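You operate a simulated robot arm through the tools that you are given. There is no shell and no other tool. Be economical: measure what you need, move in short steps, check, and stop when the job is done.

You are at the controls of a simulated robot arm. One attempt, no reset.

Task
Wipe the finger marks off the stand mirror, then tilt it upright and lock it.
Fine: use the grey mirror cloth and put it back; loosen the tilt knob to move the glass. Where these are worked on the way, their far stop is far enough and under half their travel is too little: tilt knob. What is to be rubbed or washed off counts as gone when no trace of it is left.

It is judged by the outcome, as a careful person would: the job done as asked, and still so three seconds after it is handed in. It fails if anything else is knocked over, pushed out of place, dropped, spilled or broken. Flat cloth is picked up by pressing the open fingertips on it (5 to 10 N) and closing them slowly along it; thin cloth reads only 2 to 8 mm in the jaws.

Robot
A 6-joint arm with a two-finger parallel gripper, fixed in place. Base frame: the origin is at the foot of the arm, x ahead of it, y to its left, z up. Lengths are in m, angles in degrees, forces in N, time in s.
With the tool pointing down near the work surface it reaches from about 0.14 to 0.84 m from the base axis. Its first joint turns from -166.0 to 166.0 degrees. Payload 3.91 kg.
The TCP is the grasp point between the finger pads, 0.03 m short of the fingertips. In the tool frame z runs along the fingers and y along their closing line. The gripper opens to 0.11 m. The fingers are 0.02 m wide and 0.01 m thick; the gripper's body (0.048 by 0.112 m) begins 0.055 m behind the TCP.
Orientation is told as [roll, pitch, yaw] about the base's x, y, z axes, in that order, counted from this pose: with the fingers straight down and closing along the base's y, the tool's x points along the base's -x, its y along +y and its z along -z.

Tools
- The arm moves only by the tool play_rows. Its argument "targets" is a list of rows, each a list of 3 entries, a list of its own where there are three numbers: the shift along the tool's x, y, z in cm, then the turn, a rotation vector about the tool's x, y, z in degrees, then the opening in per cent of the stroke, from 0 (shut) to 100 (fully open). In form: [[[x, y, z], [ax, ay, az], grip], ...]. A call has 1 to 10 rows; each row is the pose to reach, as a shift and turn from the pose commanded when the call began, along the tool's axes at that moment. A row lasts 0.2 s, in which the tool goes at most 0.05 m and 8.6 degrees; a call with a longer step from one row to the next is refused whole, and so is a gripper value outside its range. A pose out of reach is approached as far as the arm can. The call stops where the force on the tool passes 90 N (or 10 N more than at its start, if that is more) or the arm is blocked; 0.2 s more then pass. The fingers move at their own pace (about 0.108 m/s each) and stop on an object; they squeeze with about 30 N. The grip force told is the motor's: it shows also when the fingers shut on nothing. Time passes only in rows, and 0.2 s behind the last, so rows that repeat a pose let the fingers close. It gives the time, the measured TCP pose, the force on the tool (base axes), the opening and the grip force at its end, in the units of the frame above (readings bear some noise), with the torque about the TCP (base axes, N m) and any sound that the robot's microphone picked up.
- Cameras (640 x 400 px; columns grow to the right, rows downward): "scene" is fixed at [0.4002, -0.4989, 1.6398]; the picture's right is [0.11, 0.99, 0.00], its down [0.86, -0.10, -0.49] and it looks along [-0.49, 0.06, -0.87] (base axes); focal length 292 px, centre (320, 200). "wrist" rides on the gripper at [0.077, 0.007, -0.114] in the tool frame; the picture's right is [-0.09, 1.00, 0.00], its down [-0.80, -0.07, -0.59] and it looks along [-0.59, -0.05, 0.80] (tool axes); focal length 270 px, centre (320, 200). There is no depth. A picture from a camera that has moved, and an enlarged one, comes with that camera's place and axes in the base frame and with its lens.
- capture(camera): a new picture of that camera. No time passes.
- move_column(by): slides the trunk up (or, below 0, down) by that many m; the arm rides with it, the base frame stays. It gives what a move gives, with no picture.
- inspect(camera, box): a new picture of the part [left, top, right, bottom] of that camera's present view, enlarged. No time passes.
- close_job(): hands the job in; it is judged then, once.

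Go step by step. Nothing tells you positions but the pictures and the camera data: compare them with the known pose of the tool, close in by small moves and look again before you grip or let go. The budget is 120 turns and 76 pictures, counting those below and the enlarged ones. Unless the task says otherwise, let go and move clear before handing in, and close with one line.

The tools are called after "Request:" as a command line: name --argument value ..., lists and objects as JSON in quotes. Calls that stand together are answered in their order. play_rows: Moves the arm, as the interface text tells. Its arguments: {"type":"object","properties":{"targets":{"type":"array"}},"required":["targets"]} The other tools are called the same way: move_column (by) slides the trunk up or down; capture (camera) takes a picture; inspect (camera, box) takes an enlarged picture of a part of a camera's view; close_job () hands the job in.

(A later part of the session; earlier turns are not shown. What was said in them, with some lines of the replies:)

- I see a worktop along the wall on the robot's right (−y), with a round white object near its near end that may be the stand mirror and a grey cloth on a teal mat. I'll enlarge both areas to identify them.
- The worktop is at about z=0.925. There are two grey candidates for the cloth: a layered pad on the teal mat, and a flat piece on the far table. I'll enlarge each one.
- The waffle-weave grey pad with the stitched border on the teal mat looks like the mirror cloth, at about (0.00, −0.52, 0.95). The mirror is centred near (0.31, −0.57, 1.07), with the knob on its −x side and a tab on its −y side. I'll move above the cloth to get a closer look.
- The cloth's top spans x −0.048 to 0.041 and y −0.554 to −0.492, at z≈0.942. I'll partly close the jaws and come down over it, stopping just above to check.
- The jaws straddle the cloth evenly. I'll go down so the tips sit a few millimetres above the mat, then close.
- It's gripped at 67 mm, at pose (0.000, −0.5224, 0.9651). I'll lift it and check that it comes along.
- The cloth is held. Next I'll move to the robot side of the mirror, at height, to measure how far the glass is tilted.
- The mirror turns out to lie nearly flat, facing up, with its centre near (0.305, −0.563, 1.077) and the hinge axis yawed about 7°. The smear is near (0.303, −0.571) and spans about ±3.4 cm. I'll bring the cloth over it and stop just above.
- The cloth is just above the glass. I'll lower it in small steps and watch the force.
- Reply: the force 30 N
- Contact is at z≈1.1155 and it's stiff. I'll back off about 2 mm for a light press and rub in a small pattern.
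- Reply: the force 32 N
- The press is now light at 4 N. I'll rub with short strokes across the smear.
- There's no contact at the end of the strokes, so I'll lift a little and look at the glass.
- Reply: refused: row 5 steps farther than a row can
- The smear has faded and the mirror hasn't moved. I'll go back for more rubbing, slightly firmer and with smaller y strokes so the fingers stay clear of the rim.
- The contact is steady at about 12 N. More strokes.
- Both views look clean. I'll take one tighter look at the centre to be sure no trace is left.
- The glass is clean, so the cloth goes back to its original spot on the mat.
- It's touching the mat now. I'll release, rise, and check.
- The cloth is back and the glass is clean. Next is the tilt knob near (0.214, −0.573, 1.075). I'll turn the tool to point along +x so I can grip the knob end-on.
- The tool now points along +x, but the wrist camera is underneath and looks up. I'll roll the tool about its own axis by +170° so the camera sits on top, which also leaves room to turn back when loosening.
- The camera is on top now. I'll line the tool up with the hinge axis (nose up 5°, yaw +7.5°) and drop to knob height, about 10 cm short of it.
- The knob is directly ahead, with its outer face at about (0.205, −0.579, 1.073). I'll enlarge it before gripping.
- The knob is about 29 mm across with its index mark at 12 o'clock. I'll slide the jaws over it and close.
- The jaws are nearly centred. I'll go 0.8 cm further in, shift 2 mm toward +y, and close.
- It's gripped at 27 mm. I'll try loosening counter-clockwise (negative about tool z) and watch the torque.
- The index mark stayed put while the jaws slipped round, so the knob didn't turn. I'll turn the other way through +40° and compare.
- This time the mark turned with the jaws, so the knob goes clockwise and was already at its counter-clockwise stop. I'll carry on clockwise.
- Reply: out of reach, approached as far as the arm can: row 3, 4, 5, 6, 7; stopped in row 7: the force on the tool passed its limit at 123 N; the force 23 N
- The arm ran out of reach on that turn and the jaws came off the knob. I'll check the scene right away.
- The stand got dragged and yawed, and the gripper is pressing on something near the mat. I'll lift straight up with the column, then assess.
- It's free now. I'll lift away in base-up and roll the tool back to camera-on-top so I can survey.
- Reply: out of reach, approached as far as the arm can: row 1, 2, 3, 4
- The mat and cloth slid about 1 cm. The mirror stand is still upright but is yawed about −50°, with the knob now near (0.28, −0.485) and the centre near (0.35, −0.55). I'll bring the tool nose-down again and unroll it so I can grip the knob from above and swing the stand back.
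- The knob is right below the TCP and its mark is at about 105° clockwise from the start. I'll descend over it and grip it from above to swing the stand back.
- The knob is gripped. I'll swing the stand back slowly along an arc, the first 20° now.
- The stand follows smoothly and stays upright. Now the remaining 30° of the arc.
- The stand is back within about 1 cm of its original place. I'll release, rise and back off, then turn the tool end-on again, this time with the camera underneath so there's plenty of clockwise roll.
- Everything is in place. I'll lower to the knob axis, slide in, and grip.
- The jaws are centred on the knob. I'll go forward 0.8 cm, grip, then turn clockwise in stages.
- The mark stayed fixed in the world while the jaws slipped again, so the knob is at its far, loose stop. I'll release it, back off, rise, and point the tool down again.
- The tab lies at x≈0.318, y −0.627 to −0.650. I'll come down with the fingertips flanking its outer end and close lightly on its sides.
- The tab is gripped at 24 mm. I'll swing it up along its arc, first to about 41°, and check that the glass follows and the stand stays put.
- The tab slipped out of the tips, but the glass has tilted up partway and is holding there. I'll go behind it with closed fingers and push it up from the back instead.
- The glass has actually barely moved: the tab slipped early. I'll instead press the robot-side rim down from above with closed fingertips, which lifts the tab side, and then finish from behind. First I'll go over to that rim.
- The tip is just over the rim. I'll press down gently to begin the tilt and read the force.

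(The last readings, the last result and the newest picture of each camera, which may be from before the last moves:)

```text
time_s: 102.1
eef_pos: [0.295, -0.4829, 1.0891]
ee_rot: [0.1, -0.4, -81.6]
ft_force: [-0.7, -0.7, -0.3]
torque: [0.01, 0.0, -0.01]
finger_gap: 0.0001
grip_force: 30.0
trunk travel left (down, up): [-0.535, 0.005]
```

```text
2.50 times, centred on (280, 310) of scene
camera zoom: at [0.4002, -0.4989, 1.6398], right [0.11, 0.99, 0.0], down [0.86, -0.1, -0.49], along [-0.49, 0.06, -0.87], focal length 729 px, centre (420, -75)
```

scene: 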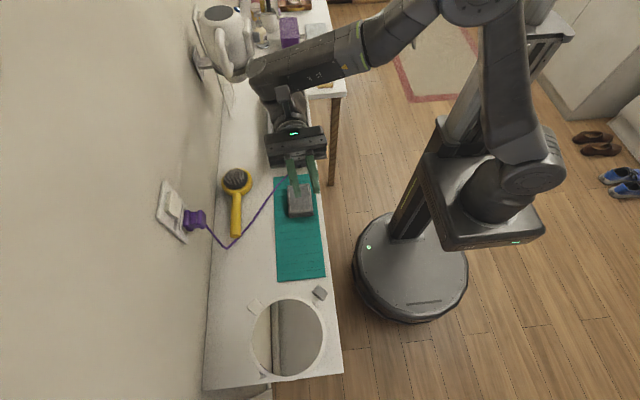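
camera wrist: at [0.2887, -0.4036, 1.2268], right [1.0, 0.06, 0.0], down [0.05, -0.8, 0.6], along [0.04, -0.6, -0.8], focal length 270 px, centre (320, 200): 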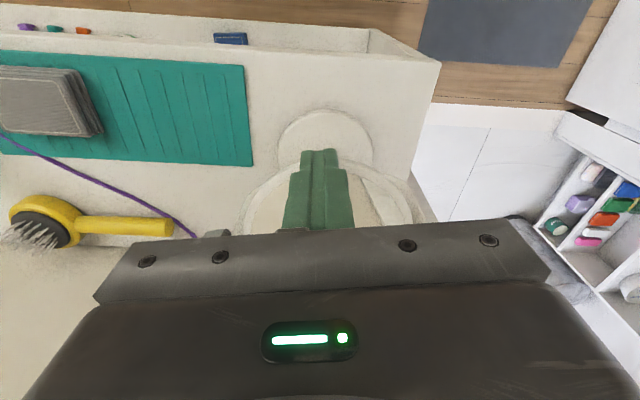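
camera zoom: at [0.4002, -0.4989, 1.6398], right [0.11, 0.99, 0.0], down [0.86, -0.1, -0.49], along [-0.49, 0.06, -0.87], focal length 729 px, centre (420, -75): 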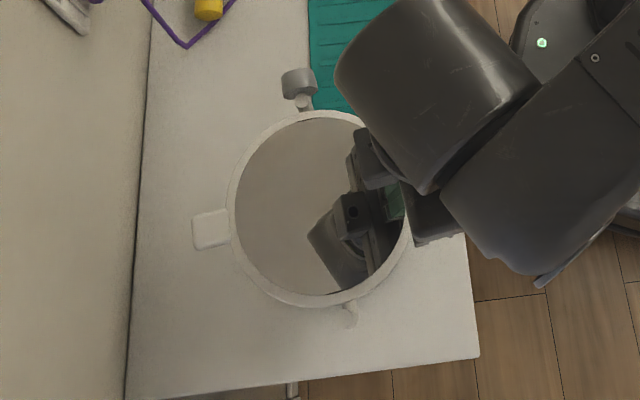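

It's moving freely now: the reflection has changed and there's almost no force. I'll continue along the arc to about 58°.

Request:
play_rows --targets '[[[-0.2, 0, 0.7], [0, 0, 0], 0], [[-0.4, 0, 1.4], [0, 0, 0], 0], [[-0.65, 0, 2.0], [0, 0, 0], 0], [[-0.95, 0, 2.5], [0, 0, 0], 0], [[-1.3, 0, 3.0], [0, 0, 0], 0], [[-1.7, 0, 3.45], [0, 0, 0], 0], [[-2.1, 0, 3.8], [0, 0, 0], 0], [[-2.45, 0, 4.12], [0, 0, 0], 0], [[-2.45, 0, 4.12], [0, 0, 0], 0]]'

Request:
inspect --camera "scene" --box '[200, 230, 360, 390]'

```text
time_s: 104.1
eef_pos: [0.2975, -0.5087, 1.0485]
ee_rot: [0.1, -0.4, -81.6]
ft_force: [0.5, 0.7, 0.0]
torque: [-0.03, -0.02, 0.02]
finger_gap: 0.0
grip_force: 29.7
trunk travel left (down, up): [-0.535, 0.005]
```

```text
2.50 times, centred on (280, 310) of scene
camera zoom: at [0.4002, -0.4989, 1.6398], right [0.11, 0.99, 0.0], down [0.86, -0.1, -0.49], along [-0.49, 0.06, -0.87], focal length 729 px, centre (420, -75)
```

zoom: 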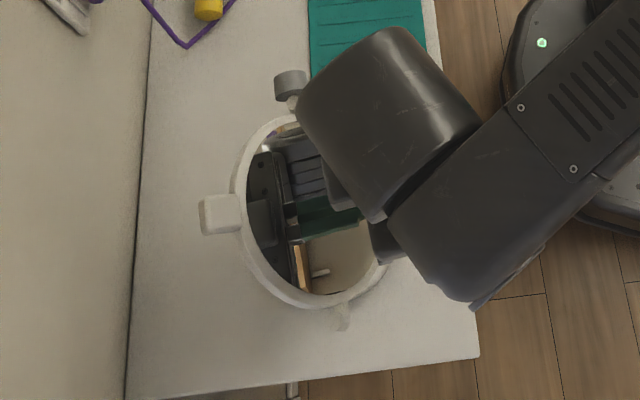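

It's at roughly 45° now, and the stand barely shifted. I'll go up and over to behind the tab.

Request:
play_rows --targets '[[[0, 0, -4.2], [0, 0, 0], 0], [[0, 0, -8.4], [0, 0, 0], 0], [[0, 0, -12.6], [0, 0, 0], 0], [[0, 0, -16.8], [0, 0, 0], 0], [[-4.6, 0, -17.5], [0, 0, 0], 0], [[-9.2, 0, -17.5], [0, 0, 0], 0], [[-13.8, 0, -17.5], [0, 0, 0], 0], [[-17.6, 0, -16.5], [0, 0, 0], 0], [[-17.6, 0, -12.2], [0, 0, 0], 0], [[-17.6, 0, -8.2], [0, 0, 0], 0]]'

Request:
capture --camera "wrist"

```text
time_s: 106.3
eef_pos: [0.3233, -0.6831, 1.1322]
ee_rot: [0.1, -0.3, -81.6]
ft_force: [0.0, 0.1, -0.2]
torque: [-0.02, -0.03, 0.01]
finger_gap: 0.0
grip_force: 29.6
trunk travel left (down, up): [-0.535, 0.005]
```

```text
10 pictures are left
camera wrist: at [0.3181, -0.6041, 1.2455], right [1.0, 0.06, 0.0], down [0.05, -0.8, 0.6], along [0.04, -0.6, -0.8], focal length 270 px, centre (320, 200)
```

wrist: 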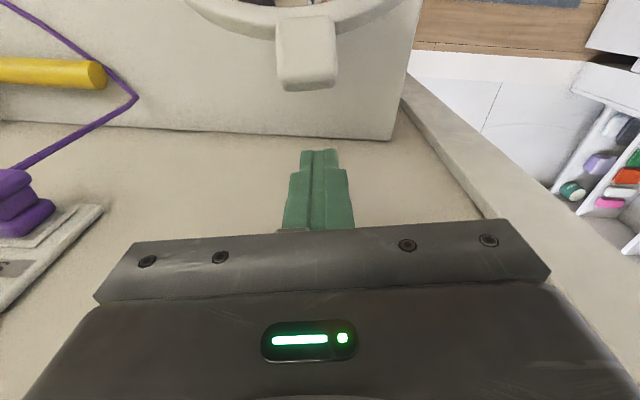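

The glass is near 33° now. I'll push the tab from behind toward the robot side, slowly, up to roughly 75°.

Request:
play_rows --targets '[[[2, 0, 0], [0, 0, 0], 0], [[3.5, 0, 0], [0, 0, 0], 0], [[4.3, 0, 0], [0, 0, 0], 0], [[5, 0, 0], [0, 0, 0], 0], [[5.7, 0, 0], [0, 0, 0], 0], [[6.4, 0, 0], [0, 0, 0], 0], [[7.1, 0, 0], [0, 0, 0], 0], [[7.8, 0, 0], [0, 0, 0], 0], [[8.5, 0, 0], [0, 0, 0], 0], [[8.5, 0, 0], [0, 0, 0], 0]]'

Request:
capture --camera "wrist"

```text
time_s: 108.5
eef_pos: [0.3106, -0.5978, 1.1312]
ee_rot: [0.2, -0.3, -81.6]
ft_force: [-0.2, -4.6, 4.5]
torque: [0.05, 0.01, 0.0]
finger_gap: 0.0
grip_force: 30.3
trunk travel left (down, up): [-0.535, 0.005]
```

```text
9 pictures are left
camera wrist: at [0.3052, -0.5195, 1.2444], right [1.0, 0.06, 0.0], down [0.05, -0.8, 0.6], along [0.04, -0.6, -0.8], focal length 270 px, centre (320, 200)
```

wrist: 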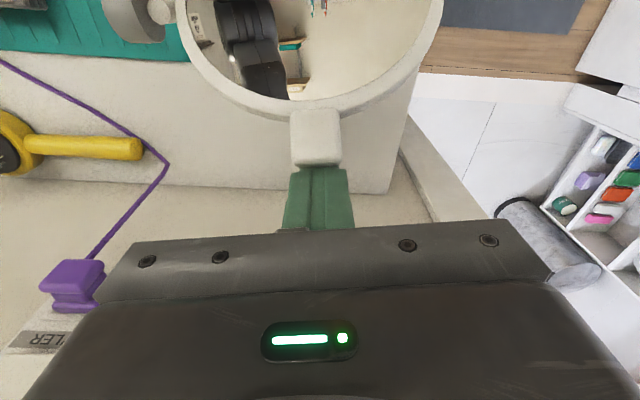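

The horizontal push jammed by friction and slid the stand about 4 cm toward the robot instead. I'll follow the tab's arc, moving up as I push, so friction helps lift it.

Request:
play_rows --targets '[[[0.1, 0, -0.6], [0, 0, 0], 0], [[0.5, 0, -1.2], [0, 0, 0], 0], [[1.0, 0, -1.7], [0, 0, 0], 0], [[1.5, 0, -2.1], [0, 0, 0], 0], [[2.1, 0, -2.6], [0, 0, 0], 0], [[2.7, 0, -3.0], [0, 0, 0], 0], [[3.3, 0, -3.3], [0, 0, 0], 0], [[3.3, 0, -3.3], [0, 0, 0], 0]]'

Request:
capture --camera "wrist"

```text
time_s: 110.3
eef_pos: [0.3054, -0.5643, 1.1637]
ee_rot: [0.1, -0.4, -81.5]
ft_force: [0.8, 0.4, 0.1]
torque: [0.0, -0.01, 0.01]
finger_gap: 0.0004
grip_force: 30.4
trunk travel left (down, up): [-0.535, 0.005]
```

```text
8 pictures are left
camera wrist: at [0.3006, -0.4864, 1.2775], right [1.0, 0.06, 0.0], down [0.05, -0.8, 0.6], along [0.04, -0.6, -0.8], focal length 270 px, centre (320, 200)
```

wrist: 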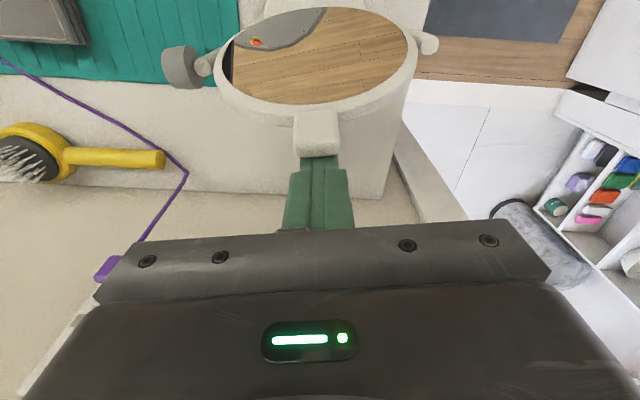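

It's rotating well now, at about 70°. I'll push the remaining ~20°.

Request:
play_rows --targets '[[[0.7, 0, -0.2], [0, 0, 0], 0], [[1.4, 0, -0.35], [0, 0, 0], 0], [[2.0, 0, -0.45], [0, 0, 0], 0], [[2.5, 0, -0.5], [0, 0, 0], 0], [[2.8, 0, -0.5], [0, 0, 0], 0], [[2.8, 0, -0.5], [0, 0, 0], 0]]'

Request:
capture --camera "wrist"

```text
time_s: 111.7
eef_pos: [0.3015, -0.5377, 1.1689]
ee_rot: [0.2, -0.4, -81.6]
ft_force: [-0.1, -0.6, 0.5]
torque: [-0.01, -0.01, 0.01]
finger_gap: 0.0004
grip_force: 30.4
trunk travel left (down, up): [-0.535, 0.005]
```

```text
7 pictures are left
camera wrist: at [0.2963, -0.4586, 1.2822], right [1.0, 0.06, 0.0], down [0.05, -0.8, 0.6], along [0.04, -0.6, -0.8], focal length 270 px, centre (320, 200)
```

wrist: 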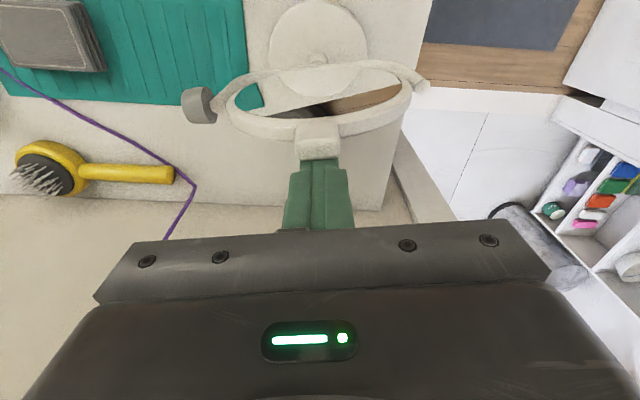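

The glass now looks upright to within a few degrees and is holding. Next I'll move to the knob end-on, with the camera on top, to check the tilt along the hinge axis and lock it.

Request:
play_rows --targets '[[[-0.2, 0, -4], [0, 0, 0], 0], [[-0.2, 0, -8], [0, 0, 0], 10], [[0, -2.5, -10], [0, 0, 8.5], 30], [[0.3, -5, -10], [0, 0, 17], 50], [[0.6, -7.5, -10], [0, 0, 25.5], 60], [[0.9, -10, -10], [0, 0, 34], 60], [[1.3, -12.5, -10], [0, 0, 42.5], 60], [[1.7, -15, -10], [0, 0, 51], 60], [[2, -17.5, -10], [0, 0, 59.5], 60], [[2.2, -20, -10], [0, 0, 68], 60]]'

Request:
play_rows --targets '[[[0, 0, 0], [0, 0, 8.5], 60], [[0, 0, 0], [0, 0, 17], 60], [[0, 0, 0], [0, 0, 22], 60], [[0, 0, 0], [0, 0, 22], 60]]'

Request:
play_rows --targets '[[[0, 0, 0], [0, 8.5, 0], 60], [[0, 0, 0], [0, 17, 0], 60], [[0, 0, 0], [0, 25.5, 0], 60], [[0, 0, 0], [0, 34, 0], 60], [[0, 0, 0], [0, 42.5, 0], 60], [[0, 0, 0], [0, 51, 0], 60], [[0, 0, 0], [0, 59.5, 0], 60], [[0, 0, 0], [0, 68, 0], 60], [[0, 0, 0], [0, 76.5, 0], 60], [[0, 0, 0], [0, 85, 0], 60]]'

Request:
play_rows --targets '[[[0, 0, 0], [0, 5, 0], 60], [[0, 0, 0], [0, 5, 0], 60]]'

```text
time_s: 113.9
eef_pos: [0.0997, -0.5452, 1.2675]
ee_rot: [0.4, -0.1, -149.7]
ft_force: [0.6, -0.5, 0.3]
torque: [0.0, -0.01, 0.0]
finger_gap: 0.0659
grip_force: 0.0
trunk travel left (down, up): [-0.535, 0.005]
```

```text
time_s: 114.9
eef_pos: [0.0996, -0.5438, 1.2684]
ee_rot: [0.4, 0.2, -171.6]
ft_force: [0.0, 0.1, 0.6]
torque: [0.04, 0.0, -0.03]
finger_gap: 0.0659
grip_force: 0.1
trunk travel left (down, up): [-0.535, 0.005]
```

```text
time_s: 117.1
eef_pos: [0.0995, -0.5448, 1.2683]
ee_rot: [4.5, 85.2, -167.1]
ft_force: [0.3, -0.6, -0.2]
torque: [-0.02, 0.02, 0.01]
finger_gap: 0.066
grip_force: 0.0
trunk travel left (down, up): [-0.535, 0.005]
```

```text
time_s: 117.7
eef_pos: [0.0997, -0.5447, 1.2685]
ee_rot: [115.6, 89.6, -56.0]
ft_force: [-0.1, -0.6, -0.6]
torque: [-0.02, -0.01, 0.02]
finger_gap: 0.0659
grip_force: 0.0
trunk travel left (down, up): [-0.535, 0.005]
```

Request:
play_rows --targets '[[[-4, 0.1, 0.5], [0, 0, 0], 60], [[-8, 0.2, 1], [0, 0, 0], 60], [[-12, 0.3, 1.5], [0, 0, 0], 60], [[-16, 0.3, 2], [0, 0, 0], 60], [[-19.5, 0.3, 2.5], [0, 0, 0], 60], [[-19.5, 0.3, 3], [0, 0, 0], 60], [[-19.5, 0.3, 3], [0, 0, 0], 60]]'

Request:
inspect --camera "wrist" --box '[200, 40, 440, 210]'

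```text
time_s: 119.3
eef_pos: [0.1304, -0.544, 1.0732]
ee_rot: [108.8, 89.7, -62.7]
ft_force: [-0.7, 0.4, 0.3]
torque: [-0.01, -0.03, 0.01]
finger_gap: 0.066
grip_force: 0.0
trunk travel left (down, up): [-0.535, 0.005]
```

```text
2.35 times, centred on (320, 125) of wrist
camera zoom: at [0.0174, -0.5665, 1.1494], right [0.15, -0.99, -0.08], down [-0.6, -0.02, -0.8], along [0.79, 0.17, -0.59], focal length 636 px, centre (320, 376)
```

zoom: 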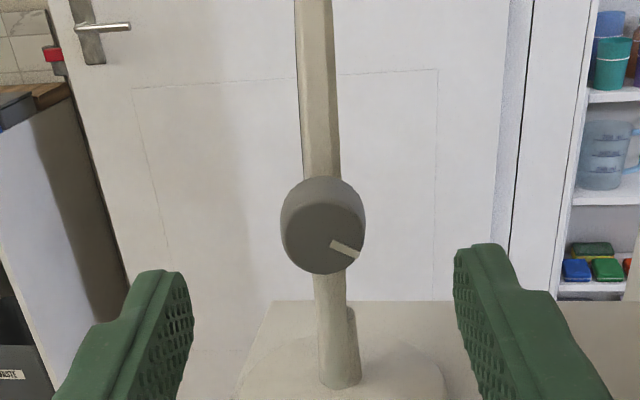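

The view along the axis shows the mirror edge-on and within about 3° of vertical, with the knob mark at about 4 o'clock. I'll slide in and grip the knob.

Request:
play_rows --targets '[[[-0.1, 0, 2], [0, 0, 0], 60], [[-0.1, -0.1, 4], [0, 0, 0], 60], [[-0.1, -0.1, 5.4], [0, 0, 0], 60], [[-0.1, -0.1, 5.4], [0, 0, 0], 45], [[-0.1, -0.1, 5.4], [0, 0, 0], 35], [[-0.1, -0.1, 5.4], [0, 0, 0], 28], [[-0.1, -0.1, 5.4], [0, 0, 0], 20], [[-0.1, -0.1, 5.4], [0, 0, 0], 10], [[-0.1, -0.1, 5.4], [0, 0, 0], 10]]'

```text
time_s: 121.3
eef_pos: [0.1843, -0.5356, 1.0729]
ee_rot: [108.9, 89.5, -62.5]
ft_force: [-0.6, -3.4, 2.9]
torque: [-0.07, -0.03, -0.08]
finger_gap: 0.0267
grip_force: 29.8
trunk travel left (down, up): [-0.535, 0.005]
```

It's gripped at 26.7 mm. Now I'll tighten counter-clockwise, with 60° first.

Request:
play_rows --targets '[[[0, 0, 0], [0, 0, -6], 10], [[0, 0, 0], [0, 0, -12], 10], [[0, 0, 0], [0, 0, -18], 10], [[0, 0, 0], [0, 0, -24], 10], [[0, 0, 0], [0, 0, -30], 10], [[0, 0, 0], [0, 0, -36], 10], [[0, 0, 0], [0, 0, -42], 10], [[0, 0, 0], [0, 0, -48], 10], [[0, 0, 0], [0, 0, -54], 10], [[0, 0, 0], [0, 0, -60], 10]]'

```text
time_s: 123.5
eef_pos: [0.1844, -0.5348, 1.0727]
ee_rot: [90.0, 29.6, -81.5]
ft_force: [2.2, 1.8, -0.3]
torque: [0.0, 0.28, 0.35]
finger_gap: 0.0262
grip_force: 29.8
trunk travel left (down, up): [-0.535, 0.005]
```

Request:
play_rows --targets '[[[0, 0, 0], [0, 0, -6], 10], [[0, 0, 0], [0, 0, -12], 10], [[0, 0, 0], [0, 0, -18], 10], [[0, 0, 0], [0, 0, -24], 10], [[0, 0, 0], [0, 0, -30], 10], [[0, 0, 0], [0, 0, -36], 10], [[0, 0, 0], [0, 0, -42], 10], [[0, 0, 0], [0, 0, -48], 10], [[0, 0, 0], [0, 0, -54], 10], [[0, 0, 0], [0, 0, -58], 10]]'

```text
time_s: 125.7
eef_pos: [0.1848, -0.5348, 1.0722]
ee_rot: [90.1, -28.4, -81.6]
ft_force: [0.9, 1.1, -11.1]
torque: [-0.07, 0.85, 0.15]
finger_gap: 0.0266
grip_force: 30.0
trunk travel left (down, up): [-0.535, 0.005]
```

Request:
play_rows --targets '[[[0, 0, 0], [0, 0, -5], 10], [[0, 0, 0], [0, 0, -10], 10], [[0, 0, 0], [0, 0, -16], 10], [[0, 0, 0], [0, 0, -16], 10]]'

Request:
inspect --camera "wrist" --box '[200, 40, 440, 210]'

```text
time_s: 126.7
eef_pos: [0.1829, -0.5364, 1.0716]
ee_rot: [90.2, -44.5, -81.6]
ft_force: [-0.2, -1.3, -3.7]
torque: [0.27, -0.02, -0.16]
finger_gap: 0.027
grip_force: 29.9
trunk travel left (down, up): [-0.535, 0.005]
```

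```text
2.35 times, centred on (320, 125) of wrist
camera zoom: at [0.0618, -0.4925, 1.0228], right [-0.09, 0.63, 0.77], down [-0.5, -0.7, 0.51], along [0.86, -0.34, 0.38], focal length 636 px, centre (320, 376)
```

zoom: 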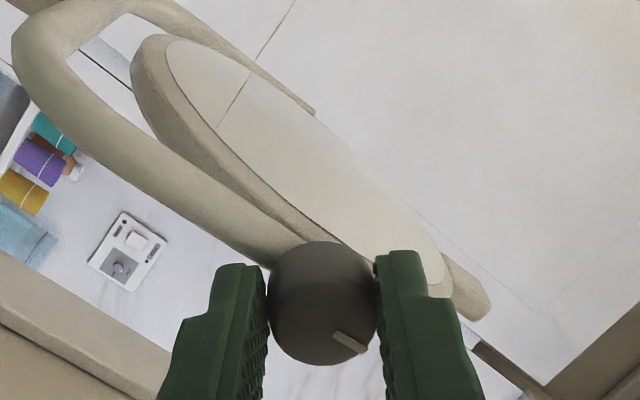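

The jaws slip at 0.27 N·m and the mark is back at its original position, so the knob is locked. The stand is still about 4 cm toward the robot from its start, so I'll slide it gently back while I hold the knob.

Request:
play_rows --targets '[[[-0.4, -0.4, 0], [0, 0, 0], 10], [[-0.8, -0.8, 0], [0, 0, 0], 10], [[-1.2, -1.2, 0], [0, 0, 0], 10], [[-1.6, -1.6, 0], [0, 0, 0], 10], [[-2.0, -2.0, 0], [0, 0, 0], 10], [[-2.4, -2.4, 0], [0, 0, 0], 10], [[-2.7, -2.65, 0], [0, 0, 0], 10], [[-2.7, -2.65, 0], [0, 0, 0], 10]]'

```text
time_s: 128.5
eef_pos: [0.1905, -0.5728, 1.0721]
ee_rot: [90.1, -44.3, -81.7]
ft_force: [-0.2, 2.1, -6.8]
torque: [-0.01, 0.49, 0.25]
finger_gap: 0.0269
grip_force: 30.5
trunk travel left (down, up): [-0.535, 0.005]
```

Now release, retreat straight back and rise.

Request:
play_rows --targets '[[[0, 0, 0], [0, 0, 0], 40], [[0, 0, 0], [0, 0, 0], 60], [[0, 0, 0], [0, 0, 0], 60], [[0, 0, -3], [0, 0, 0], 60], [[0, 0, -7], [0, 0, 0], 60], [[-2.5, 2.5, -9], [0, 0, 0], 60], [[-5.5, 5.5, -9], [0, 0, 0], 60], [[-8.5, 8.5, -9], [0, 0, 0], 60], [[-11, 11, -9], [0, 0, 0], 60], [[-11, 11, -9], [0, 0, 0], 60]]'

Request:
capture --camera "scene"

```text
time_s: 130.7
eef_pos: [0.0998, -0.5865, 1.2281]
ee_rot: [90.2, -44.3, -81.7]
ft_force: [-0.9, -0.1, 0.8]
torque: [-0.03, 0.02, -0.02]
finger_gap: 0.066
grip_force: 0.1
trunk travel left (down, up): [-0.535, 0.005]
```

```text
4 pictures are left
```

scene: 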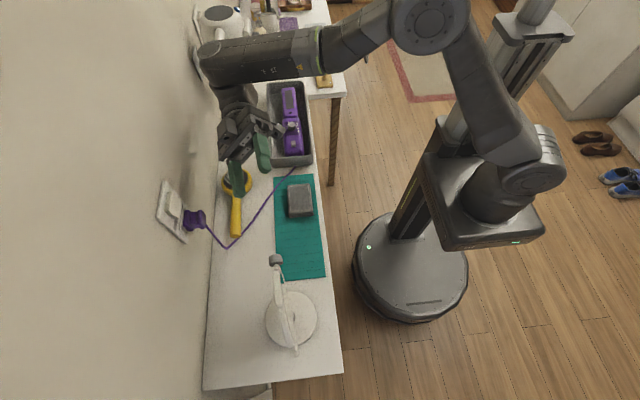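

The mirror now stands upright at about its original spot. I'll zoom in to check the tilt, then move the arm clear.

Request:
inspect --camera "scene" --box '[235, 245, 345, 360]'

Request:
play_rows --targets '[[[2.5, 2.5, -1], [0, 0, 0], 60], [[5, 5, -1], [0, 0, 0], 60], [[7.5, 7.5, -1], [0, 0, 0], 60], [[10, 10, -1], [0, 0, 0], 60], [[12, 12, -1], [0, 0, 0], 60], [[12, 12, -1], [0, 0, 0], 60]]'

```text
3.48 times, centred on (290, 302) of scene
camera zoom: at [0.4002, -0.4989, 1.6398], right [0.11, 0.99, 0.0], down [0.86, -0.1, -0.49], along [-0.49, 0.06, -0.87], focal length 1015 px, centre (424, -156)
```

zoom: 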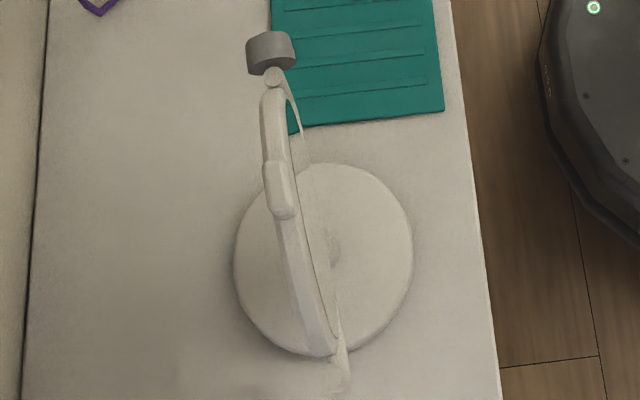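

```text
time_s: 132.1
eef_pos: [0.0765, -0.423, 1.2242]
ee_rot: [89.9, -44.4, -81.7]
ft_force: [0.3, -0.4, -0.1]
torque: [0.03, -0.01, 0.02]
finger_gap: 0.0658
grip_force: 0.0
out of reach, approached as far as the arm can: row 4, 5, 6
trunk travel left (down, up): [-0.535, 0.005]
```

The tilt measures about 88°, and the stand is within about 1 cm of where it started. One final look, then I'll hand in.

Request:
capture --camera "scene"

```text
2 pictures are left
```

scene: 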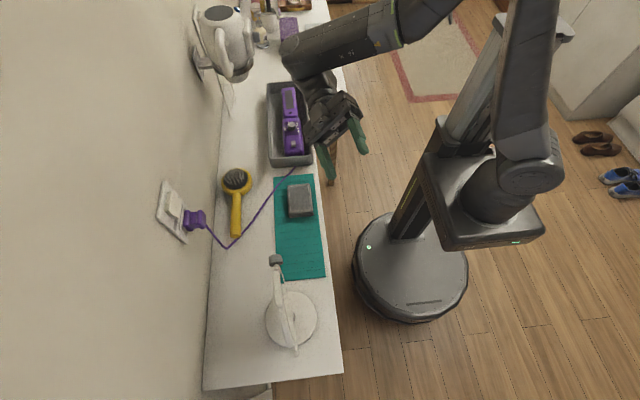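

The mirror is upright, the cloth is on its mat, the arm is clear, and everything else looks untouched, so I'm handing in.

Request:
close_job

```text
The job is handed in.
```

The mirror is wiped clean, tilted upright (about 88°) and locked, and the grey cloth is back on its mat. While I was turning the knob, the arm ran out of reach and dragged the stand; I moved it back to within about 1 cm of its start, but the mat and cloth still sit about 1 cm off.
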